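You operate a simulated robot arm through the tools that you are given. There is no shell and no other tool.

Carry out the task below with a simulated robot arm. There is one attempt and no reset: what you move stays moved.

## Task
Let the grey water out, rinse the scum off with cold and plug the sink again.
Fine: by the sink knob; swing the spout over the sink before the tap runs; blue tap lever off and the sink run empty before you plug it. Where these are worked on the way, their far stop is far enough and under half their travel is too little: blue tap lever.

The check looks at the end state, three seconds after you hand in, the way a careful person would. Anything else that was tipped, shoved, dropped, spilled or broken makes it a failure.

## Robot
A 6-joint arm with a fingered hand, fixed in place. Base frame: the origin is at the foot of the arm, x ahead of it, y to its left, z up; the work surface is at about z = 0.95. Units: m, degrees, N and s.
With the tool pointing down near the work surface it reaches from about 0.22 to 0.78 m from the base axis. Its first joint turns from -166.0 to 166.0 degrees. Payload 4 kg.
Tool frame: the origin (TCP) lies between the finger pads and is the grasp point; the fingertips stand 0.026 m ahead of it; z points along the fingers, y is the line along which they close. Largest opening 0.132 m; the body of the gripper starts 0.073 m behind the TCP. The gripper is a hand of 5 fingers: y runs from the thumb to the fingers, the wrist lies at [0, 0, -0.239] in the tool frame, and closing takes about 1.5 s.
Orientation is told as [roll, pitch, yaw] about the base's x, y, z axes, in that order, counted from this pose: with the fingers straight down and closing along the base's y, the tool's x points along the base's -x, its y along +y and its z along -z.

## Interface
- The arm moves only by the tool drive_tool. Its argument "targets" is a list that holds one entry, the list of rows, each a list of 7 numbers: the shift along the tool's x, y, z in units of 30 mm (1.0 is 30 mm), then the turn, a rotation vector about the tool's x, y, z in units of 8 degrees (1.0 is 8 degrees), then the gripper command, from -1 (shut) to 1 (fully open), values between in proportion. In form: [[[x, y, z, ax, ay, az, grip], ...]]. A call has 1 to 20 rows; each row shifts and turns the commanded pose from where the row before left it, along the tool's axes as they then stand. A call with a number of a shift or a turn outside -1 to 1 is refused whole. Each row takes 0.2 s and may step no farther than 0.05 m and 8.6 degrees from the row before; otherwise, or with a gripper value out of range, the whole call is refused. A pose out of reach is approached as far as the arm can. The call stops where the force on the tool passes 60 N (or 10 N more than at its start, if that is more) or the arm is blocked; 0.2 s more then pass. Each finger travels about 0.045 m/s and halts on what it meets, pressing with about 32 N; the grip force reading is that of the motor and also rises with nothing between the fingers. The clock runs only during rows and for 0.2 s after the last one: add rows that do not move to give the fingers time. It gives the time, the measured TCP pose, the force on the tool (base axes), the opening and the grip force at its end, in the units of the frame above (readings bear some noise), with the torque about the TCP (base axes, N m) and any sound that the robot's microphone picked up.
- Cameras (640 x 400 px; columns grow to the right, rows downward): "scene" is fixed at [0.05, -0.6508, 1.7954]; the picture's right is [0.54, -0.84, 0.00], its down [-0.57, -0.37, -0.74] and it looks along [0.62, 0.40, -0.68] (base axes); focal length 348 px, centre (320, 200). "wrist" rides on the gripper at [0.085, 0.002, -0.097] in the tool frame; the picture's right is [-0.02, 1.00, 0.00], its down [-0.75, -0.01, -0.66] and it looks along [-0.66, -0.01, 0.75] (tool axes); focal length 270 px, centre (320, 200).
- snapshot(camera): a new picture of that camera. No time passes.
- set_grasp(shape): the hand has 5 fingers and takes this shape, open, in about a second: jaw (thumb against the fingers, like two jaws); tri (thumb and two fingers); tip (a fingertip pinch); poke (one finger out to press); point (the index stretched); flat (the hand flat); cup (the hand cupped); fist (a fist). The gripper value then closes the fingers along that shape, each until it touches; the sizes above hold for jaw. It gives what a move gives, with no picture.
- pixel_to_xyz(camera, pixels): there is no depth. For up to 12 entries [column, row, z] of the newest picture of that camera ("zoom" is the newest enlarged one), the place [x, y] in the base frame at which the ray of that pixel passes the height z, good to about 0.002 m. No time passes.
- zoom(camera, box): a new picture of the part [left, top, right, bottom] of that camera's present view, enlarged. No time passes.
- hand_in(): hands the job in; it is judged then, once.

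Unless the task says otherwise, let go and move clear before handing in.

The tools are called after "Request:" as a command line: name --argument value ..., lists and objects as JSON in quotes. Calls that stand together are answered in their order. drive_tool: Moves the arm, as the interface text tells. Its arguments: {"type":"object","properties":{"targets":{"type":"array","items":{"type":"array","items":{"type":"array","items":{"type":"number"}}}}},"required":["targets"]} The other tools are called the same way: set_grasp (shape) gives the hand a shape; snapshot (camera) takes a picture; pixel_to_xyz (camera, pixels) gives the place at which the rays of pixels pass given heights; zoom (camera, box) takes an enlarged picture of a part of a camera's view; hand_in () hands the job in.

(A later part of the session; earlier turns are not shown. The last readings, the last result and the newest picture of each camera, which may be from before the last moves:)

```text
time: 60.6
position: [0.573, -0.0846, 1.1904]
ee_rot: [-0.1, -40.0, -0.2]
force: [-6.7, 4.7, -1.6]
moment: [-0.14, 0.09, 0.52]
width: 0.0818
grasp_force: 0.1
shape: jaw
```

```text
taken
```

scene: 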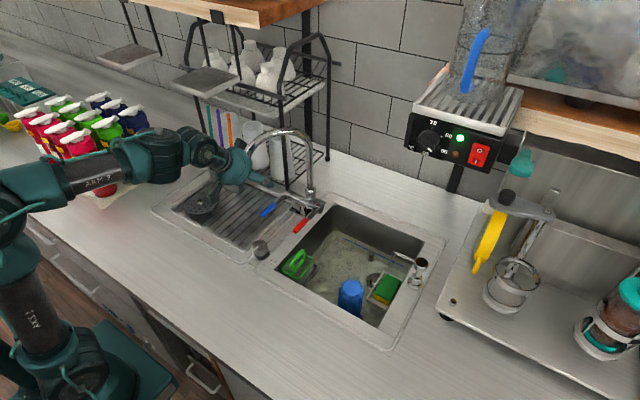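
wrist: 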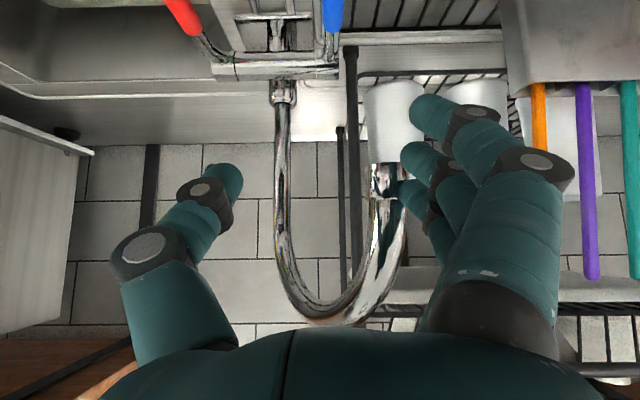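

Relieved to about 8 N, with the spout at about 152°. I'll continue the sweep with the corrected offset.

Request:
drive_tool --targets '[[[0.175, -0.427, -0.147, 0, 0, 0, 0.2], [0.15, -0.44, -0.126, 0, 0, 0, 0.2], [0.12, -0.447, -0.1, 0, 0, 0, 0.2], [0.095, -0.46, -0.08, 0, 0, 0, 0.2], [0.065, -0.463, -0.055, 0, 0, 0, 0.2], [0, 0, 0, 0, 0, 0, 0.2]]]'

Request:
snapshot --camera "wrist"

Request:
snapshot --camera "scene"

```text
time: 62.0
position: [0.5493, -0.1512, 1.1895]
ee_rot: [0.1, -39.9, 0.0]
force: [-0.5, 0.4, -0.4]
moment: [-0.01, -0.02, 0.03]
width: 0.0799
grasp_force: 0.0
shape: jaw
```

```text
taken
```

wrist: 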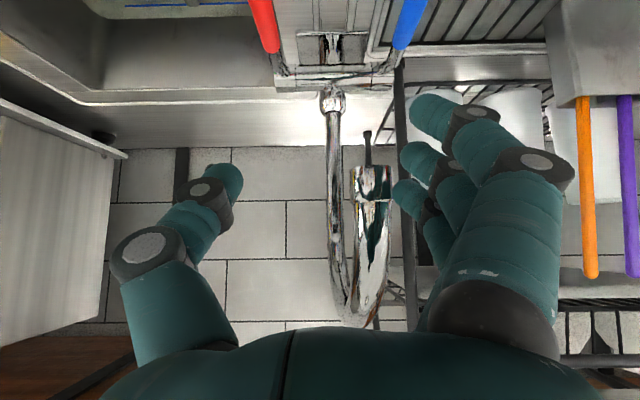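

```text
taken
```

scene: 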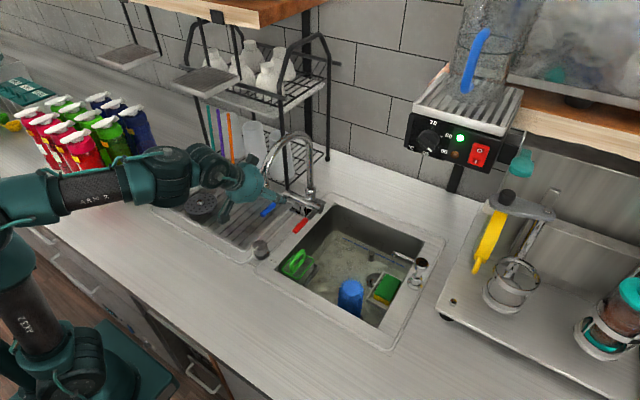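

The spout is at about 174°, pointing toward the robot, with no residual force. I'll continue sweeping it toward the sink side.

Request:
drive_tool --targets '[[[0, -0.48, 0, 0, 0, 0, 0.2], [0, -0.48, 0, 0, 0, 0, 0.2], [-0.028, -0.707, 0.024, 0, 0, 0, 0.2], [-0.084, -0.7, 0.071, 0, 0, 0, 0.2], [-0.14, -0.683, 0.118, 0, 0, 0, 0.2], [0, 0, 0, 0, 0, 0, 0.2]]]'

Request:
snapshot --camera "wrist"

Request:
snapshot --camera "scene"

```text
time: 63.4
position: [0.5596, -0.2446, 1.1885]
ee_rot: [0.0, -40.1, -0.2]
force: [0.3, 0.8, -0.7]
moment: [0.02, -0.01, 0.0]
width: 0.08
grasp_force: 0.1
shape: jaw
```

```text
taken
```

wrist: 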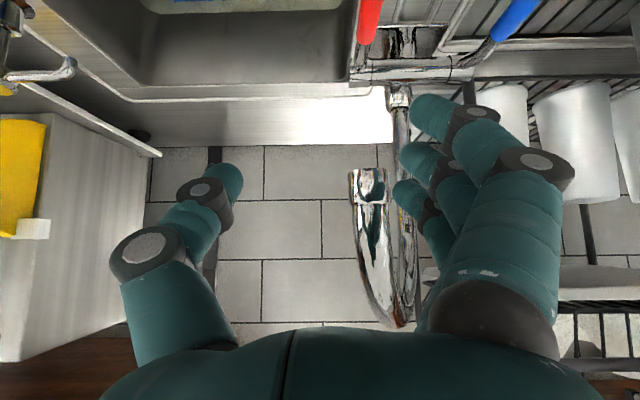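

```text
taken
```

scene: 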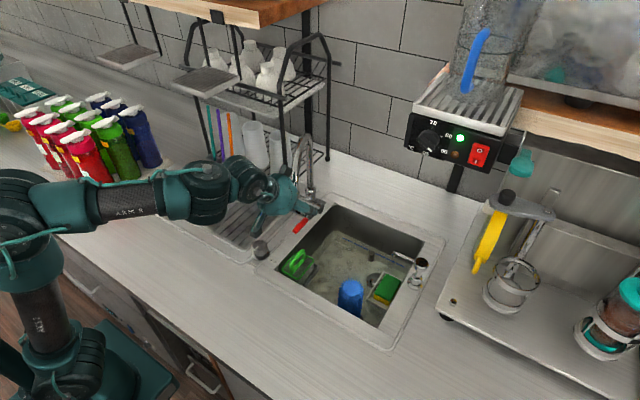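

The spout is at about 201°. I'll continue to bring it over the sink (target ≈235°).

Request:
drive_tool --targets '[[[-0.26, -0.8, 0.219, 0, 0, 0, 0.2], [-0.278, -0.607, 0.234, 0, 0, 0, 0.2], [-0.327, -0.567, 0.274, 0, 0, 0, 0.2], [-0.37, -0.517, 0.311, 0, 0, 0, 0.2], [0, 0, 0, 0, 0, 0, 0.2]]]'

Request:
snapshot --camera "wrist"

Request:
snapshot --camera "scene"

```text
time: 64.6
position: [0.6073, -0.3186, 1.1903]
ee_rot: [0.0, -40.1, -0.1]
force: [-0.3, 0.2, -0.4]
moment: [-0.02, 0.0, 0.05]
width: 0.0797
grasp_force: 0.0
shape: jaw
```

```text
taken
```

wrist: 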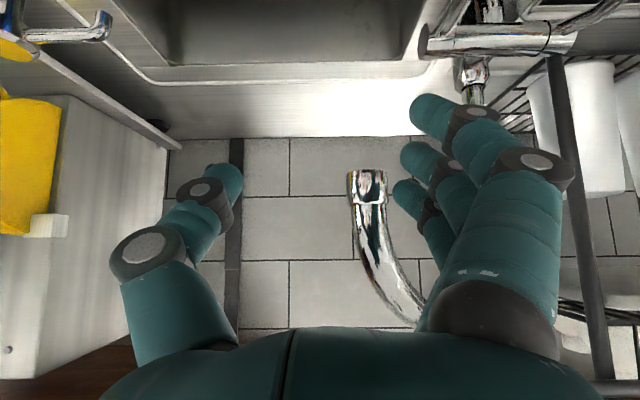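

```text
taken
```

scene: 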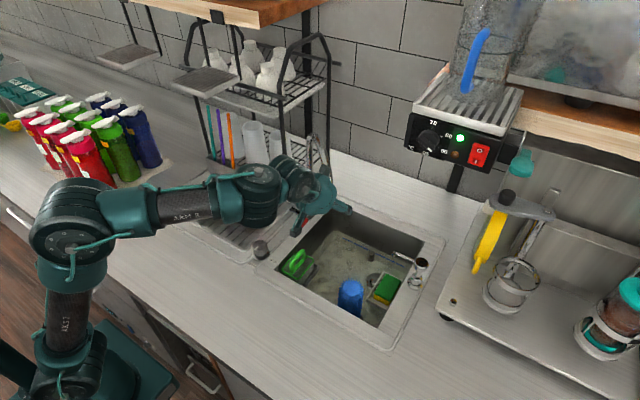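

The spout is at about 228°, over the basin. I'll nudge it a bit further to about 236°, then withdraw the hand straight back toward the robot.

Request:
drive_tool --targets '[[[-0.409, -0.5, 0.343, 0, 0, 0, 0.2], [-0.2, -0.25, 0.17, 0, 0, 0, 0.2], [0, 0, 0, 0, 0, 0, 0.2], [0, 0.25, 0, 0, 0, 0, 0.4], [0, 0.2, 0, 0, 0, 0, 0.6], [0.7, 0, -0.59, 0, 0, 0, 0.6], [0.7, 0, -0.59, 0, 0, 0, 0.6], [0.7, 0, -0.59, 0, 0, 0, 0.6], [0.7, 0, -0.59, 0, 0, 0, 0.6]]]'

Request:
snapshot --camera "wrist"

Request:
snapshot --camera "scene"

```text
time: 66.6
position: [0.5234, -0.3247, 1.1893]
ee_rot: [0.1, -40.0, -0.2]
force: [0.7, 0.8, 0.3]
moment: [0.0, 0.01, 0.01]
width: 0.1051
grasp_force: 0.0
shape: jaw
```

```text
taken
```

wrist: 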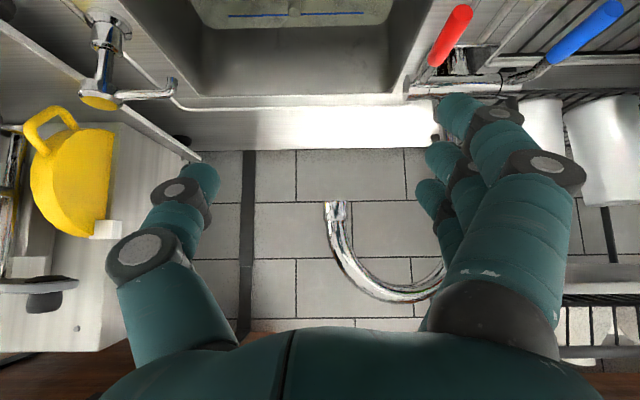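

```text
taken
```

scene: 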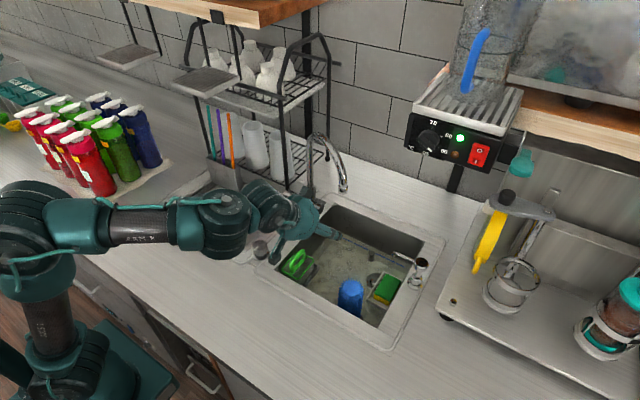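

The spout now hangs over the sink (scene px 343,188). I'll verify the nozzle's position and look at the basin state.

Request:
pixel_to_xyz --camera "scene" --pixels '[[343, 189, 1.16], [343, 189, 1.172], [343, 189, 1.18]]'

Request:
pixel_to_xyz --camera "wrist" --pixels '[[335, 203, 1.16], [335, 203, 1.172], [335, 203, 1.18]]'

Request:
zoom --camera "scene" --box '[250, 120, 450, 350]'

```text
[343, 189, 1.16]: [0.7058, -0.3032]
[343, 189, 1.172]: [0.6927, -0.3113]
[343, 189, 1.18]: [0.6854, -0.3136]
```

```text
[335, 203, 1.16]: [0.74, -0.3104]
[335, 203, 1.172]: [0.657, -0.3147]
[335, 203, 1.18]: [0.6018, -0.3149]
```

```text
1.74 times, centred on (350, 235) of scene
```

zoom: 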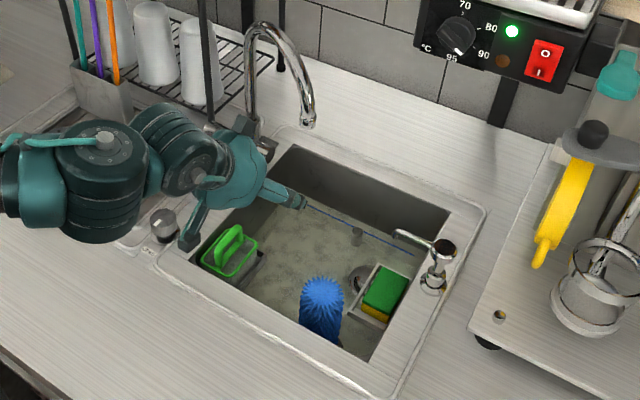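

The nozzle is at about (0.69,-0.31), well over the basin, and the basin floor shows only scum with the drain open. Next is the blue lever: I'll move to a viewing spot in front of it at about (0.52,-0.07,1.09).

Request:
drive_tool --targets '[[[0.214, 0.85, 0.255, 0, 0, 0, 0.3], [0.214, 0.85, 0.255, 0, 0, 0, 0.2], [0.214, 0.85, 0.255, 0, 0, 0, 0.1], [0.214, 0.85, 0.255, 0, 0, 0, 0.1], [0.214, 0.85, 0.255, 0, 0, 0, 0.1], [0.214, 0.85, 0.255, 0, 0, 0, 0.1], [0.214, 0.85, 0.255, 0, 0, 0, 0.1], [0.214, 0.85, 0.255, 0, 0, 0, 0.1], [0.214, 0.85, 0.255, 0, 0, 0, 0.1], [0.214, 0.85, 0.255, 0, 0, 0, 0.1], [0, 0, 0, 0, 0, 0, 0.1]]]'

Request:
snapshot --camera "wrist"

Request:
snapshot --camera "scene"

Request:
zoom --camera "scene" --box '[250, 170, 340, 230]'

```text
time: 69.0
position: [0.5241, -0.0697, 1.0886]
ee_rot: [0.0, -39.9, -0.2]
force: [-0.2, -0.1, -0.4]
moment: [0.01, 0.03, 0.01]
width: 0.0734
grasp_force: 0.0
shape: jaw
```

```text
taken
```

wrist: 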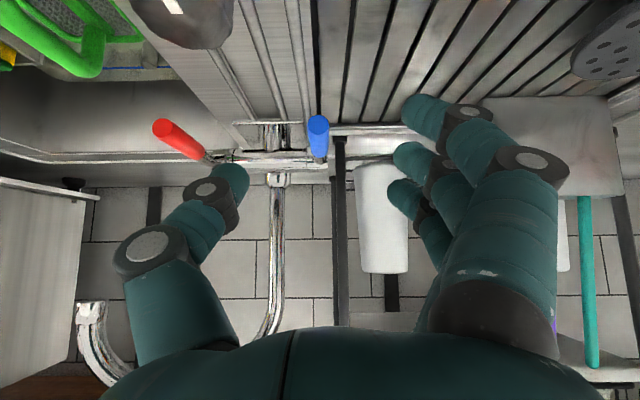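

```text
taken
```

scene: 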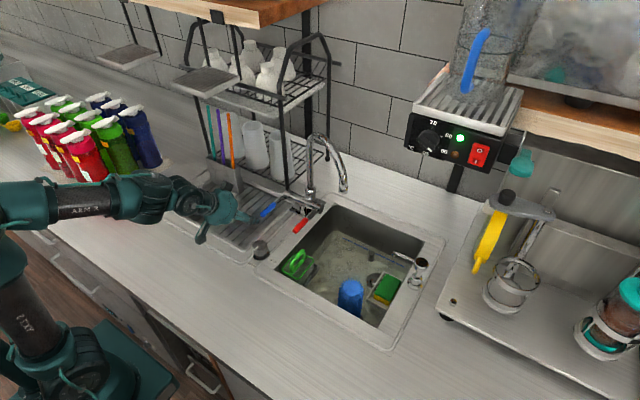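

```text
6.67 times, centred on (295, 200) of scene
```

zoom: 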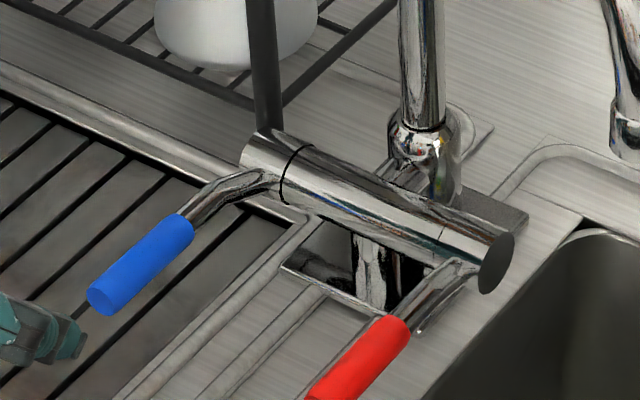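

The blue lever is horizontal at z≈1.025 and attached to a collar on a bar whose axis runs along y, so it should turn upward about that bar. I'll locate the bar axis and lever ends precisely.

Request:
pixel_to_xyz --camera "scene" --pixels '[[288.3, 194.7, 1.02], [321.5, 209.3, 1.02], [260.5, 215, 1.02], [260.5, 215, 1.03], [274.5, 204.5, 1.02], [284, 198, 1.02]]'

Request:
pixel_to_xyz --camera "wrist" --pixels '[[318, 135, 1.02], [318, 135, 1.03], [318, 163, 1.02], [285, 165, 1.02], [335, 165, 1.02]]'

Request:
zoom --camera "wrist" --box '[220, 80, 420, 220]'

```text
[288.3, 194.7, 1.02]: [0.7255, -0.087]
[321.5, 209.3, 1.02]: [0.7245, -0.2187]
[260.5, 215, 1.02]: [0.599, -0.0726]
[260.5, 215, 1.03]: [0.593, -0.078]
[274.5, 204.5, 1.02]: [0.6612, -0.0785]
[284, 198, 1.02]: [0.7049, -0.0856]
```

```text
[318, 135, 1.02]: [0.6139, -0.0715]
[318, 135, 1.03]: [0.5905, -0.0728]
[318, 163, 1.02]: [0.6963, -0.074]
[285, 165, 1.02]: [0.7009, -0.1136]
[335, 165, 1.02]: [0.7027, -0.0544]
```

```text
2.86 times, centred on (320, 150) of wrist
```

zoom: 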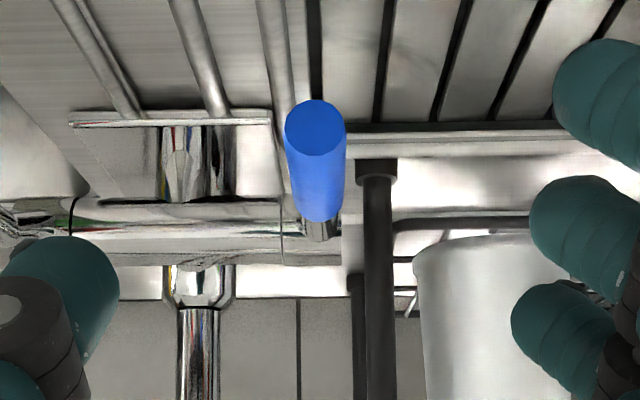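

The bar axis is near (0.72, z 1.02) and the lever tip at (0.598,-0.0725,1.024). I'll bring the hand onto the blue grip, straddling it with thumb and fingers.

Request:
drive_tool --targets '[[[-0.265, -0.025, 0.9, 0, 0, 0, 0.1], [-0.265, -0.025, 0.9, 0, 0, 0, 0.1], [-0.265, -0.025, 0.9, 0, 0, 0, 0.1], [-0.265, -0.025, 0.9, 0, 0, 0, 0.1], [0, 0, 0, 0, 0, 0, 0.1]]]'

Request:
snapshot --camera "wrist"

Request:
zoom --camera "scene" --box '[210, 160, 340, 250]'

```text
time: 70.2
position: [0.6178, -0.0744, 1.0265]
ee_rot: [-0.1, -40.0, -0.2]
force: [0.4, 0.0, 0.3]
moment: [-0.02, -0.01, 0.0]
width: 0.0736
grasp_force: 0.0
shape: jaw
```

```text
taken
```

wrist: 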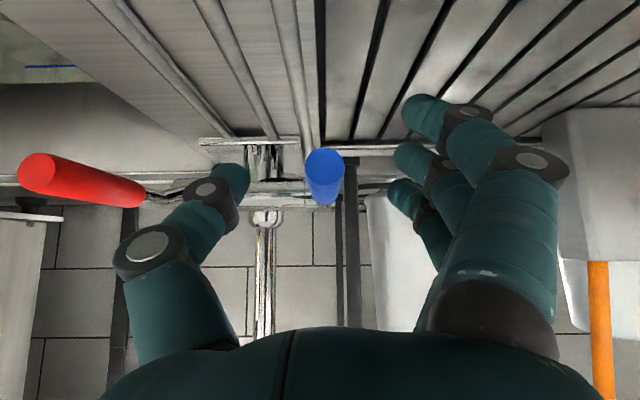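

```text
4.44 times, centred on (275, 205) of scene
```

zoom: 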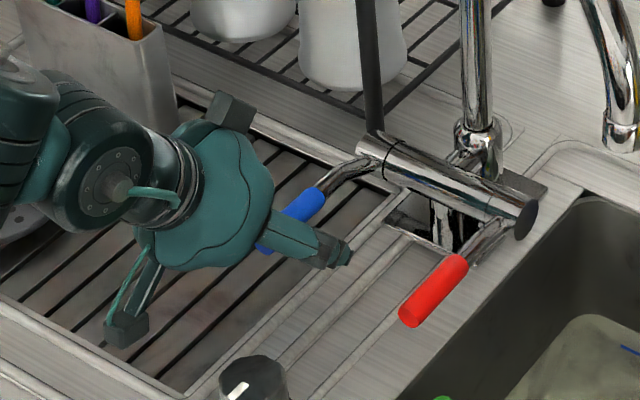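

The blue grip is centred between thumb and fingers (px 325,175). I'll close on it.

Request:
drive_tool --targets '[[[0, 0, 0, 0, 0, 0, -0.2], [0, 0, 0, 0, 0, 0, -0.6], [0, 0, 0, 0, 0, 0, -1], [0, 0, 0, 0, 0, 0, -1], [0, 0, 0, 0, 0, 0, -1], [0, 0, 0, 0, 0, 0, -1]]]'

Request:
snapshot --camera "wrist"

Request:
zoom --camera "scene" --box '[210, 160, 340, 250]'

```text
time: 71.6
position: [0.6168, -0.0767, 1.0265]
ee_rot: [0.0, -40.0, -0.2]
force: [3.0, -7.0, -1.2]
moment: [-0.03, -0.06, 0.01]
width: 0.0047
grasp_force: 32.0
shape: jaw
```

```text
taken
```

wrist: 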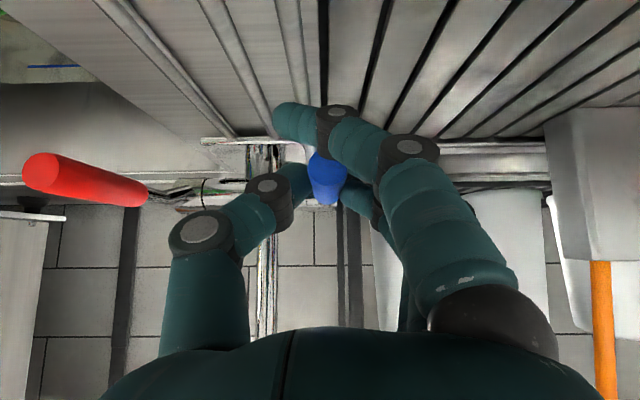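

```text
4.44 times, centred on (275, 205) of scene
```

zoom: 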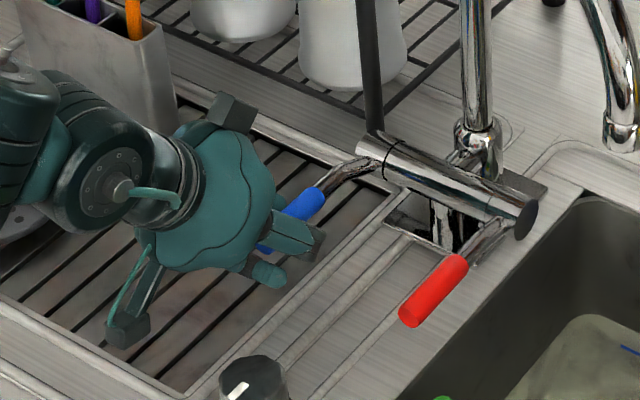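

The grip is on the lever with the index finger hooked underneath it, which is good for lifting. I'll raise along its arc by about 24° and watch force, sound and water.

Request:
drive_tool --targets '[[[-0.334, 0, -0.346, 0, 0, 0, -1], [-0.377, 0, -0.293, 0, 0, 0, -1], [-0.417, 0, -0.242, 0, 0, 0, -1]]]'

Request:
snapshot --camera "wrist"

Request:
zoom --camera "scene" --box '[210, 120, 370, 250]'

```text
time: 72.4
position: [0.6265, -0.0757, 1.0683]
ee_rot: [0.0, -40.0, -0.2]
force: [13.1, -11.4, -8.7]
moment: [-0.13, -0.01, -0.05]
width: 0.0035
grasp_force: 32.0
shape: jaw
```

```text
taken
```

wrist: 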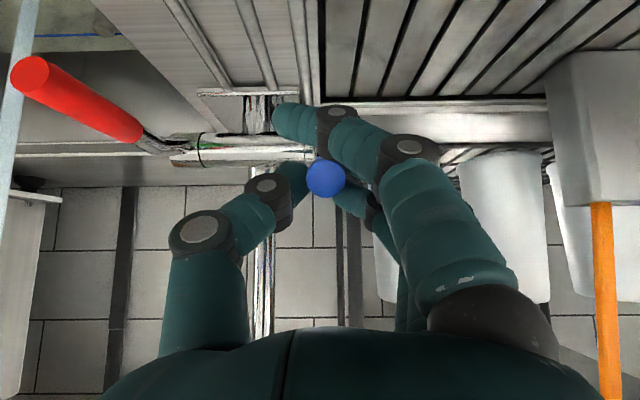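

```text
3.08 times, centred on (290, 185) of scene
```

zoom: 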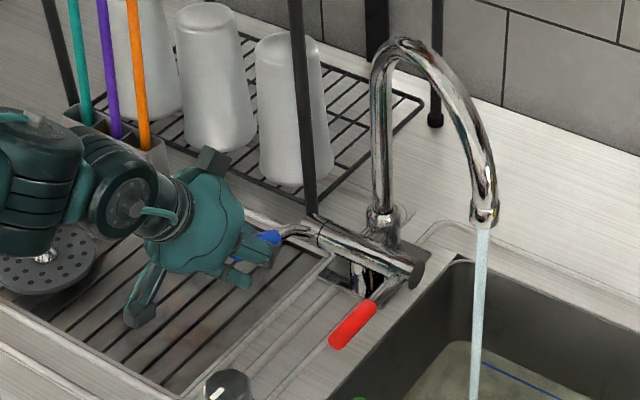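

Cold water is running from the spout into the basin. I'll continue lifting to the lever's far stop, carefully.

Request:
drive_tool --targets '[[[-0.446, 0, -0.178, 0, 0, 0, -1], [-0.463, 0, -0.116, 0, 0, 0, -1]]]'

Request:
snapshot --camera "wrist"

Request:
snapshot --camera "scene"

Request:
zoom --camera "scene" --box '[210, 140, 350, 240]'

```text
time: 73.0
position: [0.6415, -0.0744, 1.093]
ee_rot: [0.0, -39.8, -0.2]
force: [8.9, -15.7, -9.1]
moment: [-0.17, 0.09, -0.05]
width: 0.0033
grasp_force: 32.1
shape: jaw
```

```text
taken
```

wrist: 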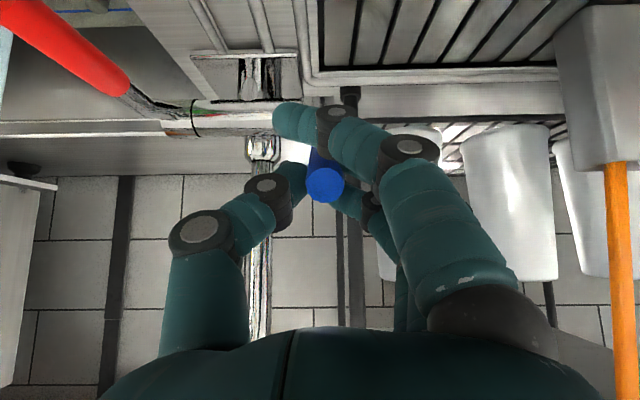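

```text
taken
```

scene: 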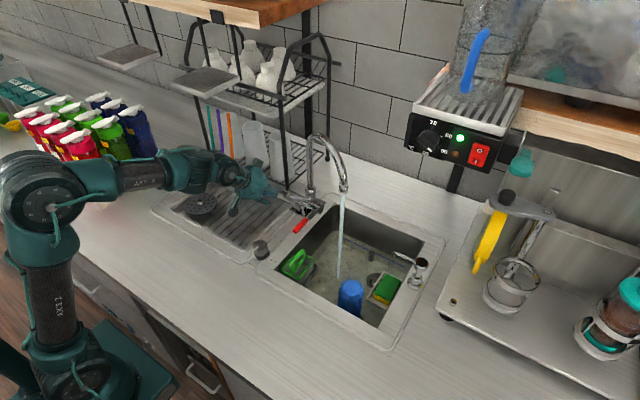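

```text
4.00 times, centred on (280, 190) of scene
```

zoom: 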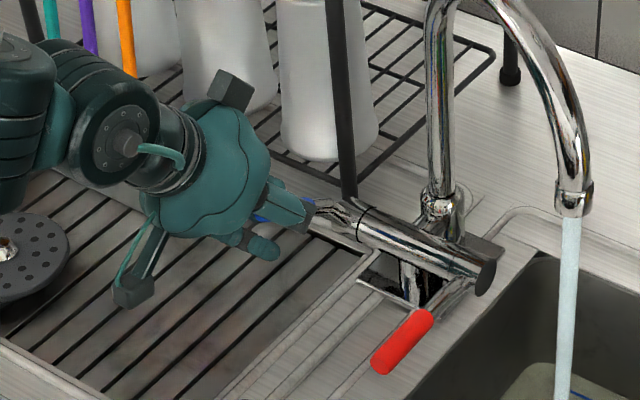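

The lever is at about 40° with mild force and water flowing. I'll keep lifting toward the stop.

Request:
drive_tool --targets '[[[-0.481, 0, -0.049, 0, 0, 0, -1], [-0.48, 0, 0.015, 0, 0, 0, -1]]]'

Request:
snapshot --camera "wrist"

Request:
zoom --camera "scene" --box '[210, 140, 350, 240]'

```text
time: 73.6
position: [0.6632, -0.0711, 1.1128]
ee_rot: [0.1, -40.1, 0.2]
force: [-0.9, 6.2, -4.1]
moment: [0.15, 0.01, 0.05]
width: 0.0
grasp_force: 32.1
shape: jaw
```

```text
taken
```

wrist: 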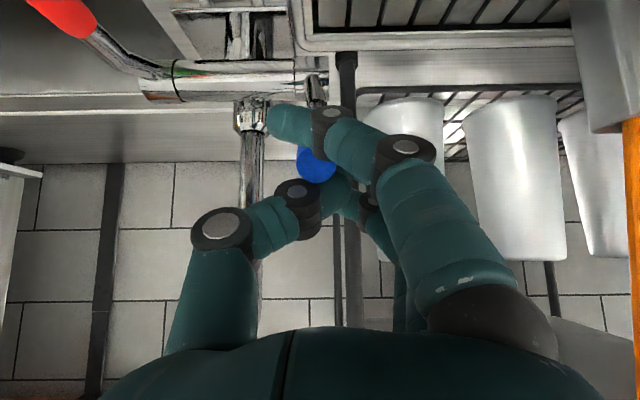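

```text
4.00 times, centred on (280, 190) of scene
```

zoom: 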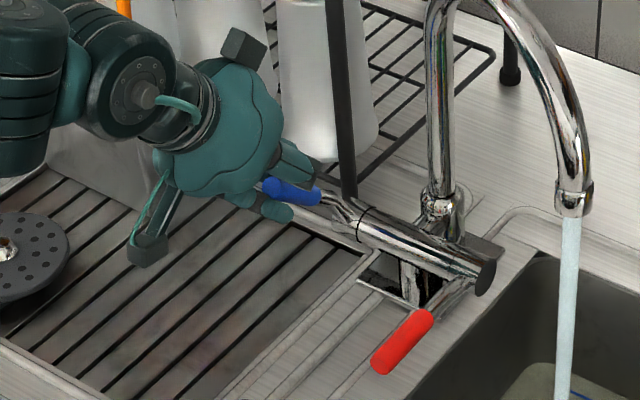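

The grip has slipped off (width 0) with the lever at roughly 40–45°, which suggests it reached its stop while the hand kept going. The index is still beneath it, so I'll push up a little to confirm the stop.

Request:
drive_tool --targets '[[[-0.16, 0, -0.19, 0, 0, 0, -1], [-0.16, 0, -0.19, 0, 0, 0, -1]]]'

Request:
zoom --camera "wrist" --box '[220, 60, 420, 220]'

Request:
zoom --camera "scene" --box '[230, 150, 330, 220]'

```text
time: 74.2
position: [0.6626, -0.0758, 1.1303]
ee_rot: [0.1, -40.3, -0.2]
force: [0.3, -0.3, 0.5]
moment: [0.02, -0.02, 0.02]
width: 0.0003
grasp_force: 31.6
shape: jaw
```

```text
2.50 times, centred on (320, 140) of wrist
```

zoom: 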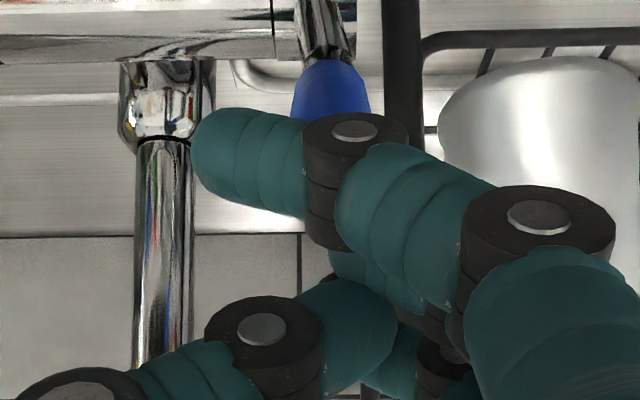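

```text
5.71 times, centred on (280, 185) of scene
```

zoom: 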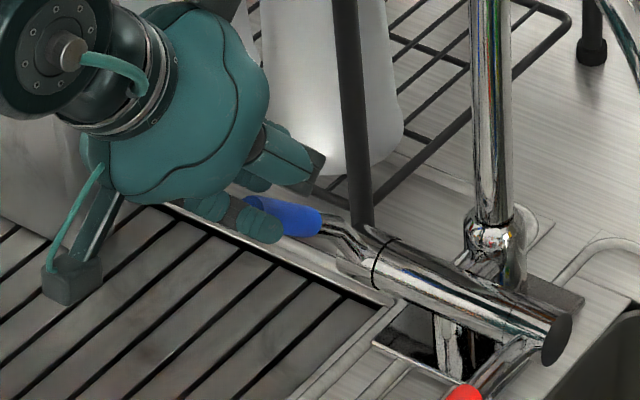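

There's no contact now. The lever stays at roughly 40°, so I need to check whether that is its far stop. I'll back the hand off and look.

Request:
drive_tool --targets '[[[-0.2, 0, -0.9, 0, 0, 0, -1], [0.4, 0, -0.9, 0, 0, 0, -1], [0.4, 0, -0.9, 0, 0, 0, -0.6], [0, 0, 0, 0, 0, 0, -0.2]]]'

Request:
snapshot --camera "wrist"

Request:
snapshot --camera "scene"

Request:
zoom --camera "scene" --box '[240, 160, 340, 230]'

```text
time: 75.2
position: [0.5964, -0.0742, 1.1782]
ee_rot: [0.0, -40.0, -0.2]
force: [-0.5, 0.2, 0.2]
moment: [0.0, -0.01, 0.03]
width: 0.0382
grasp_force: 0.0
shape: jaw
```

```text
taken
```

wrist: 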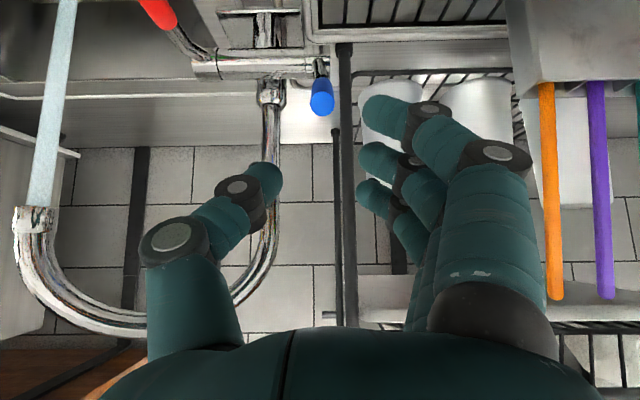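

```text
taken
```

scene: 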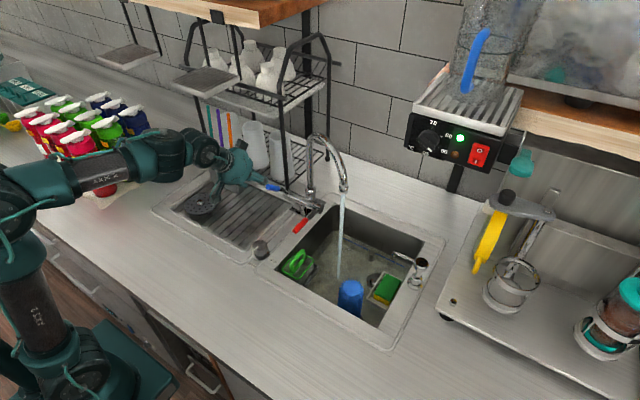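

```text
5.71 times, centred on (290, 195) of scene
```

zoom: 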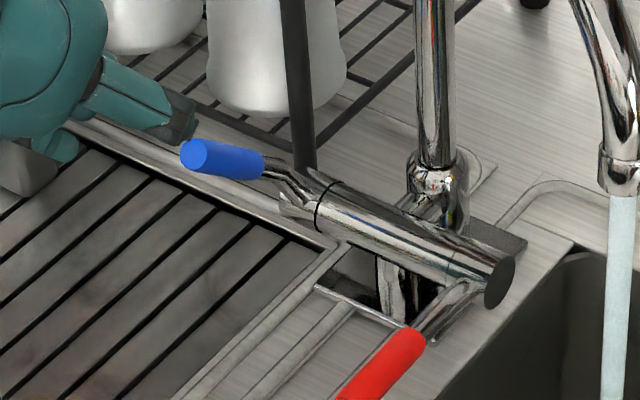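

I can see the lever raised, with its tip at scene px (268.5,187.6) and wrist px (322,97). I'll triangulate its angle.

Request:
pixel_to_xyz --camera "scene" --pixels '[[268.5, 187.6, 1.06], [268.5, 187.6, 1.08], [268.5, 187.6, 1.1], [280, 189.5, 1.04], [280, 189.5, 1.06], [280, 189.5, 1.08]]'

Request:
pixel_to_xyz --camera "wrist" --pixels '[[322, 104, 1.06], [322, 104, 1.08], [322, 104, 1.1], [321, 80, 1.04], [321, 80, 1.06]]'

Request:
zoom --camera "wrist" --box '[260, 40, 380, 140]'

```text
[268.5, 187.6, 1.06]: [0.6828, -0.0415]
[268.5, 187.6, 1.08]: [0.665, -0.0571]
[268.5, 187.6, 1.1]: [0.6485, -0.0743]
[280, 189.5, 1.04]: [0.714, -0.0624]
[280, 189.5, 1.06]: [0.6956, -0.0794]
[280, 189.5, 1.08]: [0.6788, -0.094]
```

```text
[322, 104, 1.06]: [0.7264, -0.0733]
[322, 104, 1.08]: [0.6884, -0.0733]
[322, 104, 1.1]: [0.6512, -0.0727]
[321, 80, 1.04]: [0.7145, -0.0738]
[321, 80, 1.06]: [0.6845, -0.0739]
```

```text
4.00 times, centred on (320, 90) of wrist
```

zoom: 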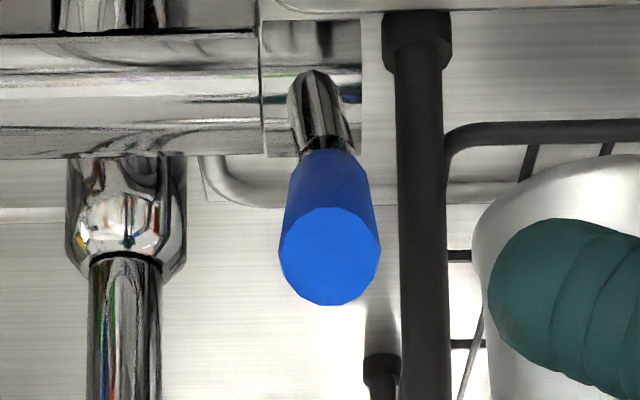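

The lever tip is at (0.652,-0.073,1.099), meaning about 50° of rotation so far. To be sure it's at its far stop, I'll close the hand and push the lever from the front with the outer side of the fingers.

Request:
drive_tool --targets '[[[0.8, 0, 0.745, 0, 0, 0, -1], [0.8, 0, 0.745, 0, 0, 0, -1], [0.8, 0, 0.745, 0, 0, 0, -1], [0.8, 0, 0.745, 0, 0, 0, -1], [0, 0, 0, 0, 0, 0, -1], [0, 0, 0, 0, 0, 0, -1]]]'

Request:
snapshot --camera "wrist"

Request:
zoom --camera "scene" --box '[210, 140, 350, 240]'

```text
time: 76.6
position: [0.5797, -0.0763, 1.0476]
ee_rot: [0.0, -39.9, -0.2]
force: [0.0, -0.3, 0.6]
moment: [-0.02, 0.0, -0.01]
width: 0.0001
grasp_force: 32.4
shape: jaw
```

```text
taken
```

wrist: 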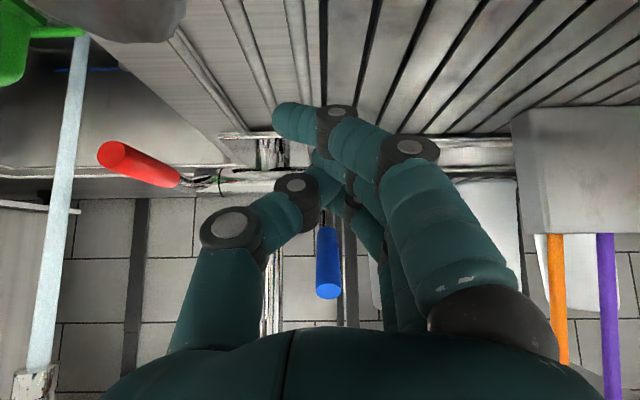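

```text
4.00 times, centred on (280, 190) of scene
```

zoom: 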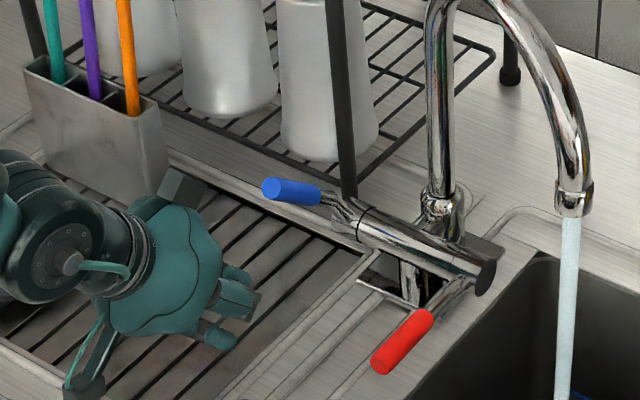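

The lever (wrist px 328,265) is straight ahead of the closed fingers. I'll push forward and up in small steps, watching the force.

Request:
drive_tool --targets '[[[-0.394, 0, 0.07, 0, 0, 0, -1], [-0.394, 0, 0.07, 0, 0, 0, -1], [-0.394, 0, 0.07, 0, 0, 0, -1], [0, 0, 0, 0, 0, 0, -1]]]'

Request:
drive_tool --targets '[[[-0.25, 0, 0.045, 0, 0, 0, -1], [0, 0, 0, 0, 0, 0, -1]]]'

Request:
snapshot --camera "wrist"

Request:
zoom --camera "scene" --box '[210, 140, 350, 240]'

```text
time: 77.6
position: [0.6119, -0.0766, 1.0652]
ee_rot: [-0.1, -40.0, -0.2]
force: [-1.6, 0.2, -1.3]
moment: [-0.03, -0.09, 0.01]
width: 0.0
grasp_force: 31.8
shape: jaw
```

```text
time: 78.2
position: [0.616, -0.0743, 1.0687]
ee_rot: [0.1, -39.6, -0.2]
force: [-38.8, 4.5, -14.9]
moment: [-0.17, -0.43, 0.3]
width: 0.0001
grasp_force: 32.0
shape: jaw
```

```text
taken
```

wrist: 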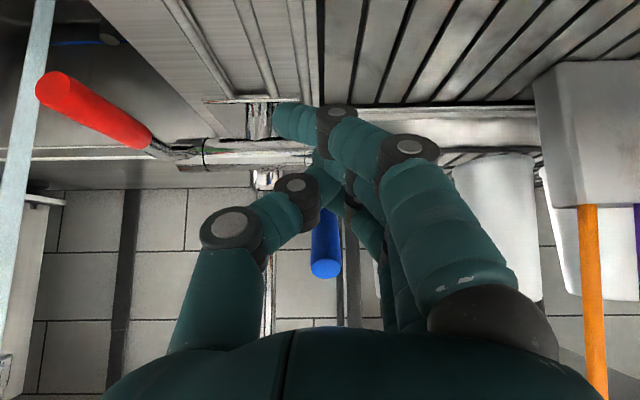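

```text
4.00 times, centred on (280, 190) of scene
```

zoom: 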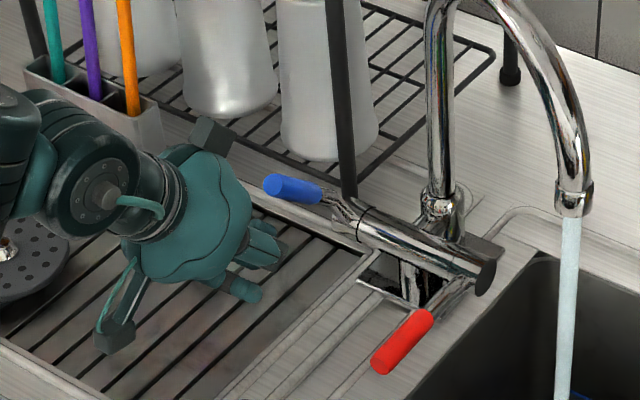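

Force rose to about 41 N with the lever no longer moving, so it's at its far stop. I'll back off and let the water run over the scum, checking the basin.

Request:
drive_tool --targets '[[[0.5, 0, -0.2, 0, 0, 0, -1], [0.5, 0, -0.4, 0, 0, 0, -0.6], [0, 0, 0, 0, 0, 0, -0.2], [0, 0, 0, 0, 0, 0, -0.2], [0, 0, 0, 0, 0, 0, -0.2], [0, 0, 0, 0, 0, 0, -0.2], [0, 0, 0, 0, 0, 0, -0.2], [0, 0, 0, 0, 0, 0, -0.2], [0, 0, 0, 0, 0, 0, -0.2], [0, 0, 0, 0, 0, 0, -0.2], [0, 0, 0, 0, 0, 0, -0.2], [0, 0, 0, 0, 0, 0, -0.2], [0, 0, 0, 0, 0, 0, -0.2], [0, 0, 0, 0, 0, 0, -0.2], [0, 0, 0, 0, 0, 0, -0.2]]]'

Request:
snapshot --camera "scene"

Request:
zoom --camera "scene" --box '[270, 180, 450, 350]'

```text
time: 81.4
position: [0.5845, -0.0769, 1.0645]
ee_rot: [0.0, -40.0, -0.3]
force: [0.1, 0.3, 1.0]
moment: [0.02, -0.03, -0.02]
width: 0.0519
grasp_force: 0.0
shape: jaw
```

```text
taken
```

scene: 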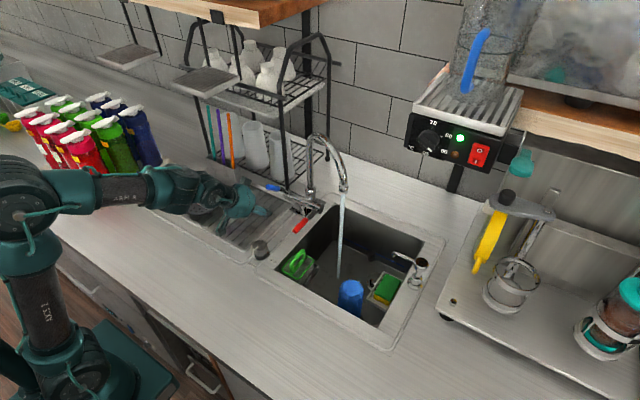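

```text
2.35 times, centred on (360, 265) of scene
```

zoom: 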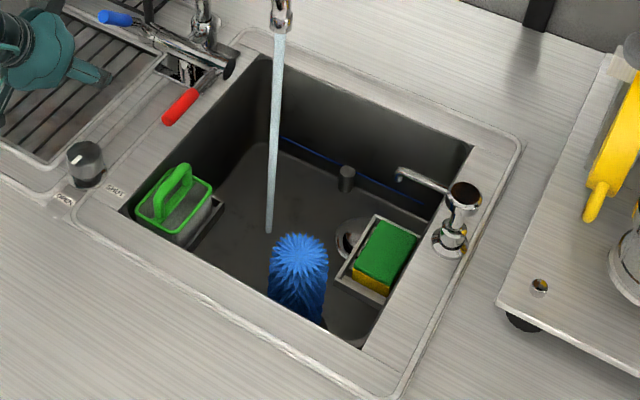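

The scum looks gone: the basin floor is clean dark grey. I'll let it run a few more seconds to be safe and inspect closely.

Request:
drive_tool --targets '[[[0, 0, 0, 0, 0, 0, 0], [0, 0, 0, 0, 0, 0, 0], [0, 0, 0, 0, 0, 0, 0], [0, 0, 0, 0, 0, 0, 0], [0, 0, 0, 0, 0, 0, 0], [0, 0, 0, 0, 0, 0, 0], [0, 0, 0, 0, 0, 0, 0], [0, 0, 0, 0, 0, 0, 0], [0, 0, 0, 0, 0, 0, 0], [0, 0, 0, 0, 0, 0, 0], [0, 0, 0, 0, 0, 0, 0], [0, 0, 0, 0, 0, 0, 0], [0, 0, 0, 0, 0, 0, 0], [0, 0, 0, 0, 0, 0, 0], [0, 0, 0, 0, 0, 0, 0]]]'

Request:
zoom --camera "scene" --box '[290, 200, 430, 330]'

Request:
snapshot --camera "wrist"

```text
time: 84.6
position: [0.5835, -0.0756, 1.0656]
ee_rot: [-0.1, -40.0, -0.2]
force: [-0.7, -0.4, 0.0]
moment: [0.0, -0.03, 0.0]
width: 0.0651
grasp_force: 0.1
shape: jaw
```

```text
3.08 times, centred on (360, 265) of scene
```

zoom: 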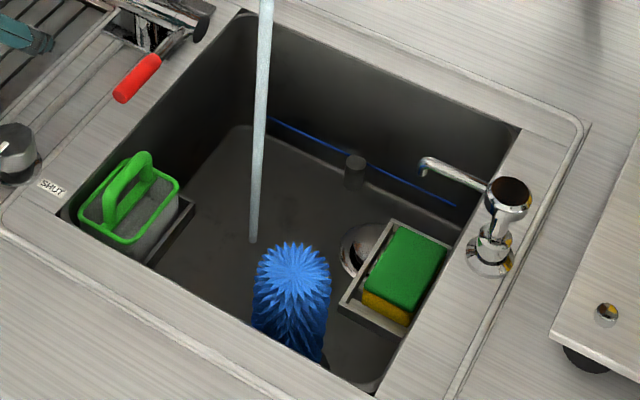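

```text
taken
```

wrist: 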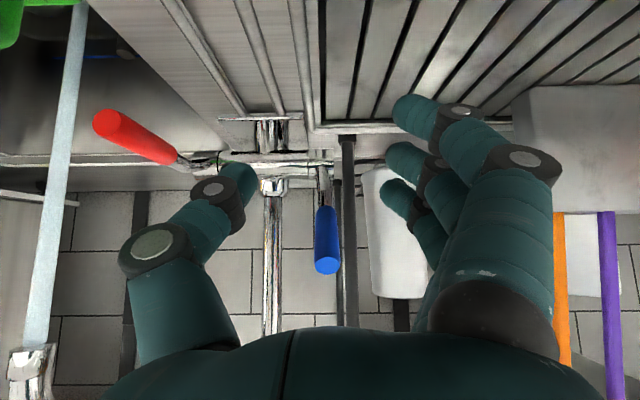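

The basin is clean, so time to shut the cold tap. I'll move the open hand around the raised blue lever (wrist px 327,240) to pinch it near the tip.

Request:
drive_tool --targets '[[[-0.595, 0.03, 0.2825, 0, 0, 0, 0.1], [-0.595, 0.03, 0.2825, 0, 0, 0, 0.1], [-0.595, 0.03, 0.2825, 0, 0, 0, 0.1], [-0.595, 0.03, 0.2825, 0, 0, 0, 0.1], [0, 0, 0, 0, 0, 0, 0.1]]]'

Request:
snapshot --camera "wrist"

Request:
zoom --camera "scene" --box '[210, 140, 350, 240]'

```text
time: 85.8
position: [0.6601, -0.0722, 1.0845]
ee_rot: [0.1, -39.9, -0.3]
force: [0.3, 0.4, -0.4]
moment: [0.01, -0.02, -0.01]
width: 0.0715
grasp_force: 0.0
shape: jaw
```

```text
taken
```

wrist: 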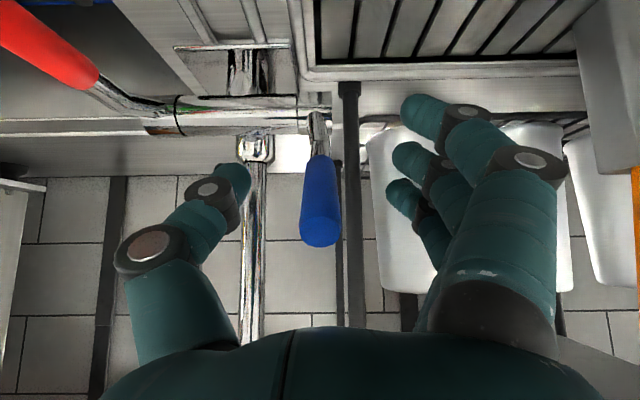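

```text
4.00 times, centred on (280, 190) of scene
```

zoom: 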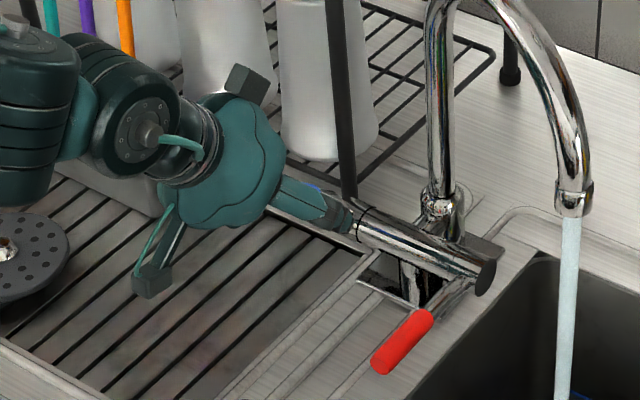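

The lever is centred at the TCP (px 320,200). I'll close and pull it back down along its arc.

Request:
drive_tool --targets '[[[0, 0, 0, 0, 0, 0, -0.4], [0, 0, 0, 0, 0, 0, -1], [0, 0, 0, 0, 0, 0, -1], [0, 0, 0, 0, 0, 0, -1], [0, 0, 0, 0, 0, 0, -1], [0, 0, 0, 0, 0, 0, -1], [0.461, 0, -0.052, 0, 0, 0, -1], [0.467, 0, 0.017, 0, 0, 0, -1], [0.458, 0, 0.09, 0, 0, 0, -1]]]'

Request:
snapshot --camera "wrist"

Request:
zoom --camera "scene" --box '[210, 140, 350, 240]'

```text
time: 87.8
position: [0.6295, -0.0701, 1.0554]
ee_rot: [0.0, -40.1, 0.0]
force: [4.1, -4.0, 0.0]
moment: [0.0, -0.07, 0.1]
width: 0.0
grasp_force: 32.1
shape: jaw
```

```text
taken
```

wrist: 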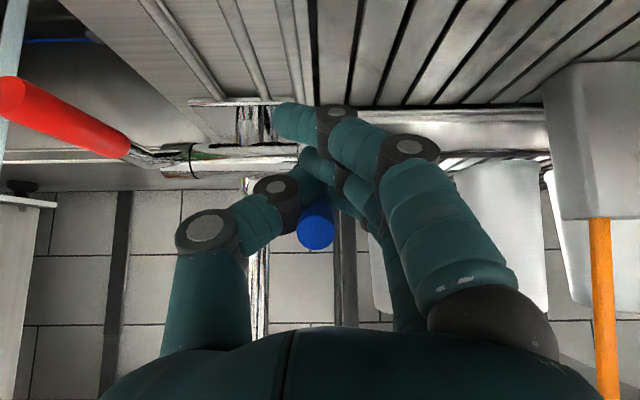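

```text
4.00 times, centred on (280, 190) of scene
```

zoom: 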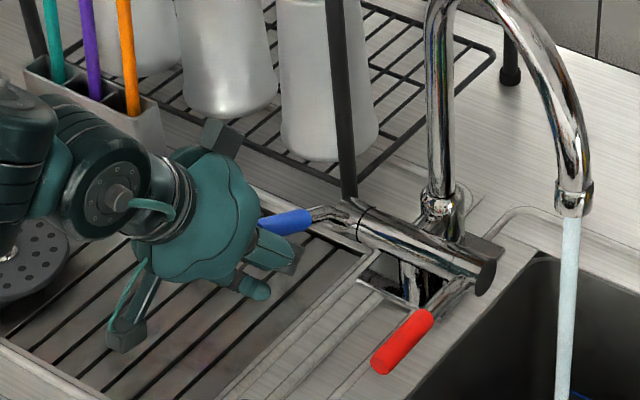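

The lever has come down to roughly 25°, with water still flowing. I'll zoom to see how the fingers hold it.

Request:
zoom --camera "wrist" --box '[220, 90, 420, 270]'

Request:
zoom --camera "scene" --box '[240, 170, 310, 220]'

```text
2.22 times, centred on (320, 180) of wrist
```

zoom: 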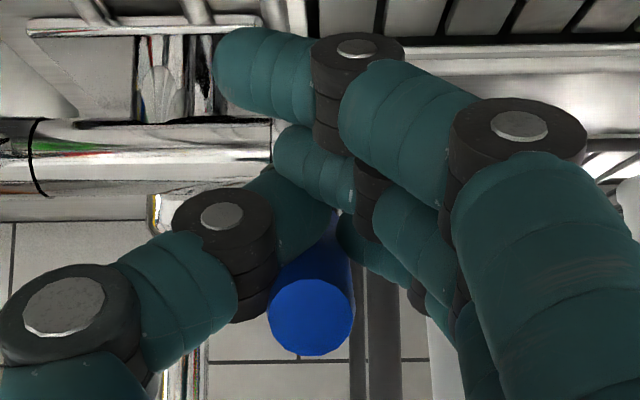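

```text
8.00 times, centred on (275, 195) of scene
```

zoom: 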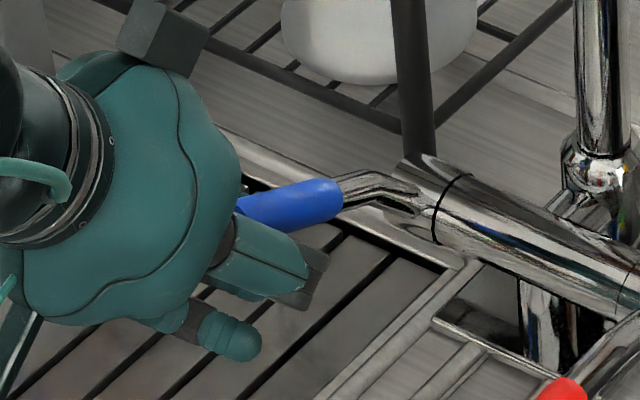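

The closed fingers sit under the lever, so they can't push it further down. I'll open, rise past it, close above it and press down with the fingers.

Request:
drive_tool --targets '[[[0, 0, 0, 0, 0, 0, 0.1], [0, 0, 0, 0, 0, 0, 0.1], [0, 0, 0, 0, 0, 0, 0.1], [0, 0, 0, 0, 0, 0, 0.1], [0, 0, 0, 0, 0, 0, 0.1], [-0.84, 0, -0.31, 0, 0, 0, 0.1], [-0.84, 0, -0.31, 0, 0, 0, 0.1], [-0.84, 0, -0.31, 0, 0, 0, 0.1], [0, 0, 0, 0, 0, 0, 0.1]]]'

Request:
snapshot --camera "wrist"

Request:
zoom --camera "scene" --box '[210, 140, 350, 240]'

```text
time: 89.8
position: [0.6705, -0.0716, 1.1271]
ee_rot: [0.0, -40.1, -0.3]
force: [-0.7, 0.6, -0.4]
moment: [-0.03, -0.03, 0.03]
width: 0.0721
grasp_force: 0.0
shape: jaw
```

```text
taken
```

wrist: 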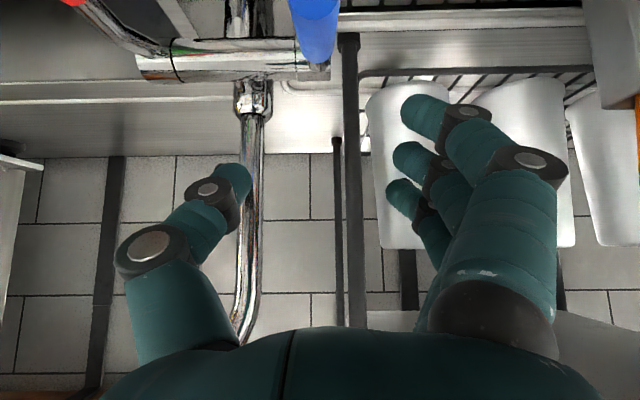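

```text
4.00 times, centred on (280, 190) of scene
```

zoom: 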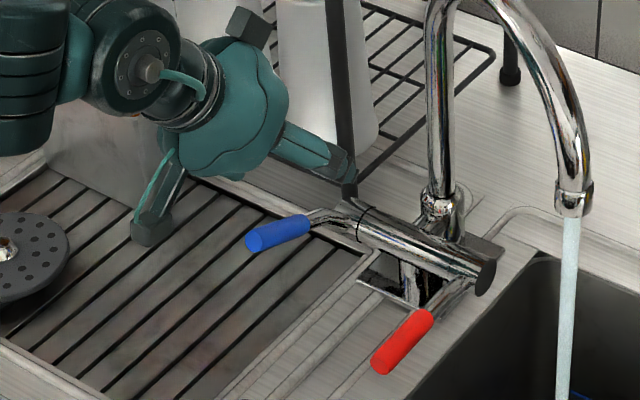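

The lever is released at roughly 20° (tip at scene px 263,201), with the hand now above it. I'll locate the tip before pressing.

Request:
pixel_to_xyz --camera "scene" --pixels '[[263, 201, 1.04], [263, 201, 1.06], [263, 201, 1.08], [277, 196, 1.04], [277, 196, 1.02]]'

Request:
drive_tool --targets '[[[0, 0, 0, 0, 0, 0, -0.5], [0, 0, 0, 0, 0, 0, -1], [0, 0, 0, 0, 0, 0, -1], [0, 0, 0, 0, 0, 0, -1], [0, 0, 0, 0, 0, 0, -1], [0, 0, 0, 0, 0, 0, -1]]]'

Request:
snapshot --camera "wrist"

```text
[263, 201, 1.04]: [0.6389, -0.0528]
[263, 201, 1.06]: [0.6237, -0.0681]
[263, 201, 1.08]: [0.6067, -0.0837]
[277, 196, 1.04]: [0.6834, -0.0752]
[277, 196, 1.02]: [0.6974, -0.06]
```

```text
time: 91.2
position: [0.6705, -0.0707, 1.1281]
ee_rot: [0.0, -39.9, -0.2]
force: [0.6, 0.5, 0.1]
moment: [0.0, -0.01, 0.01]
width: 0.0001
grasp_force: 32.0
shape: jaw
```

```text
taken
```

wrist: 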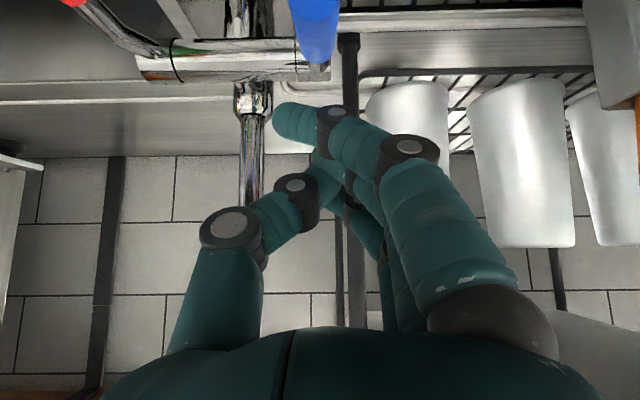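

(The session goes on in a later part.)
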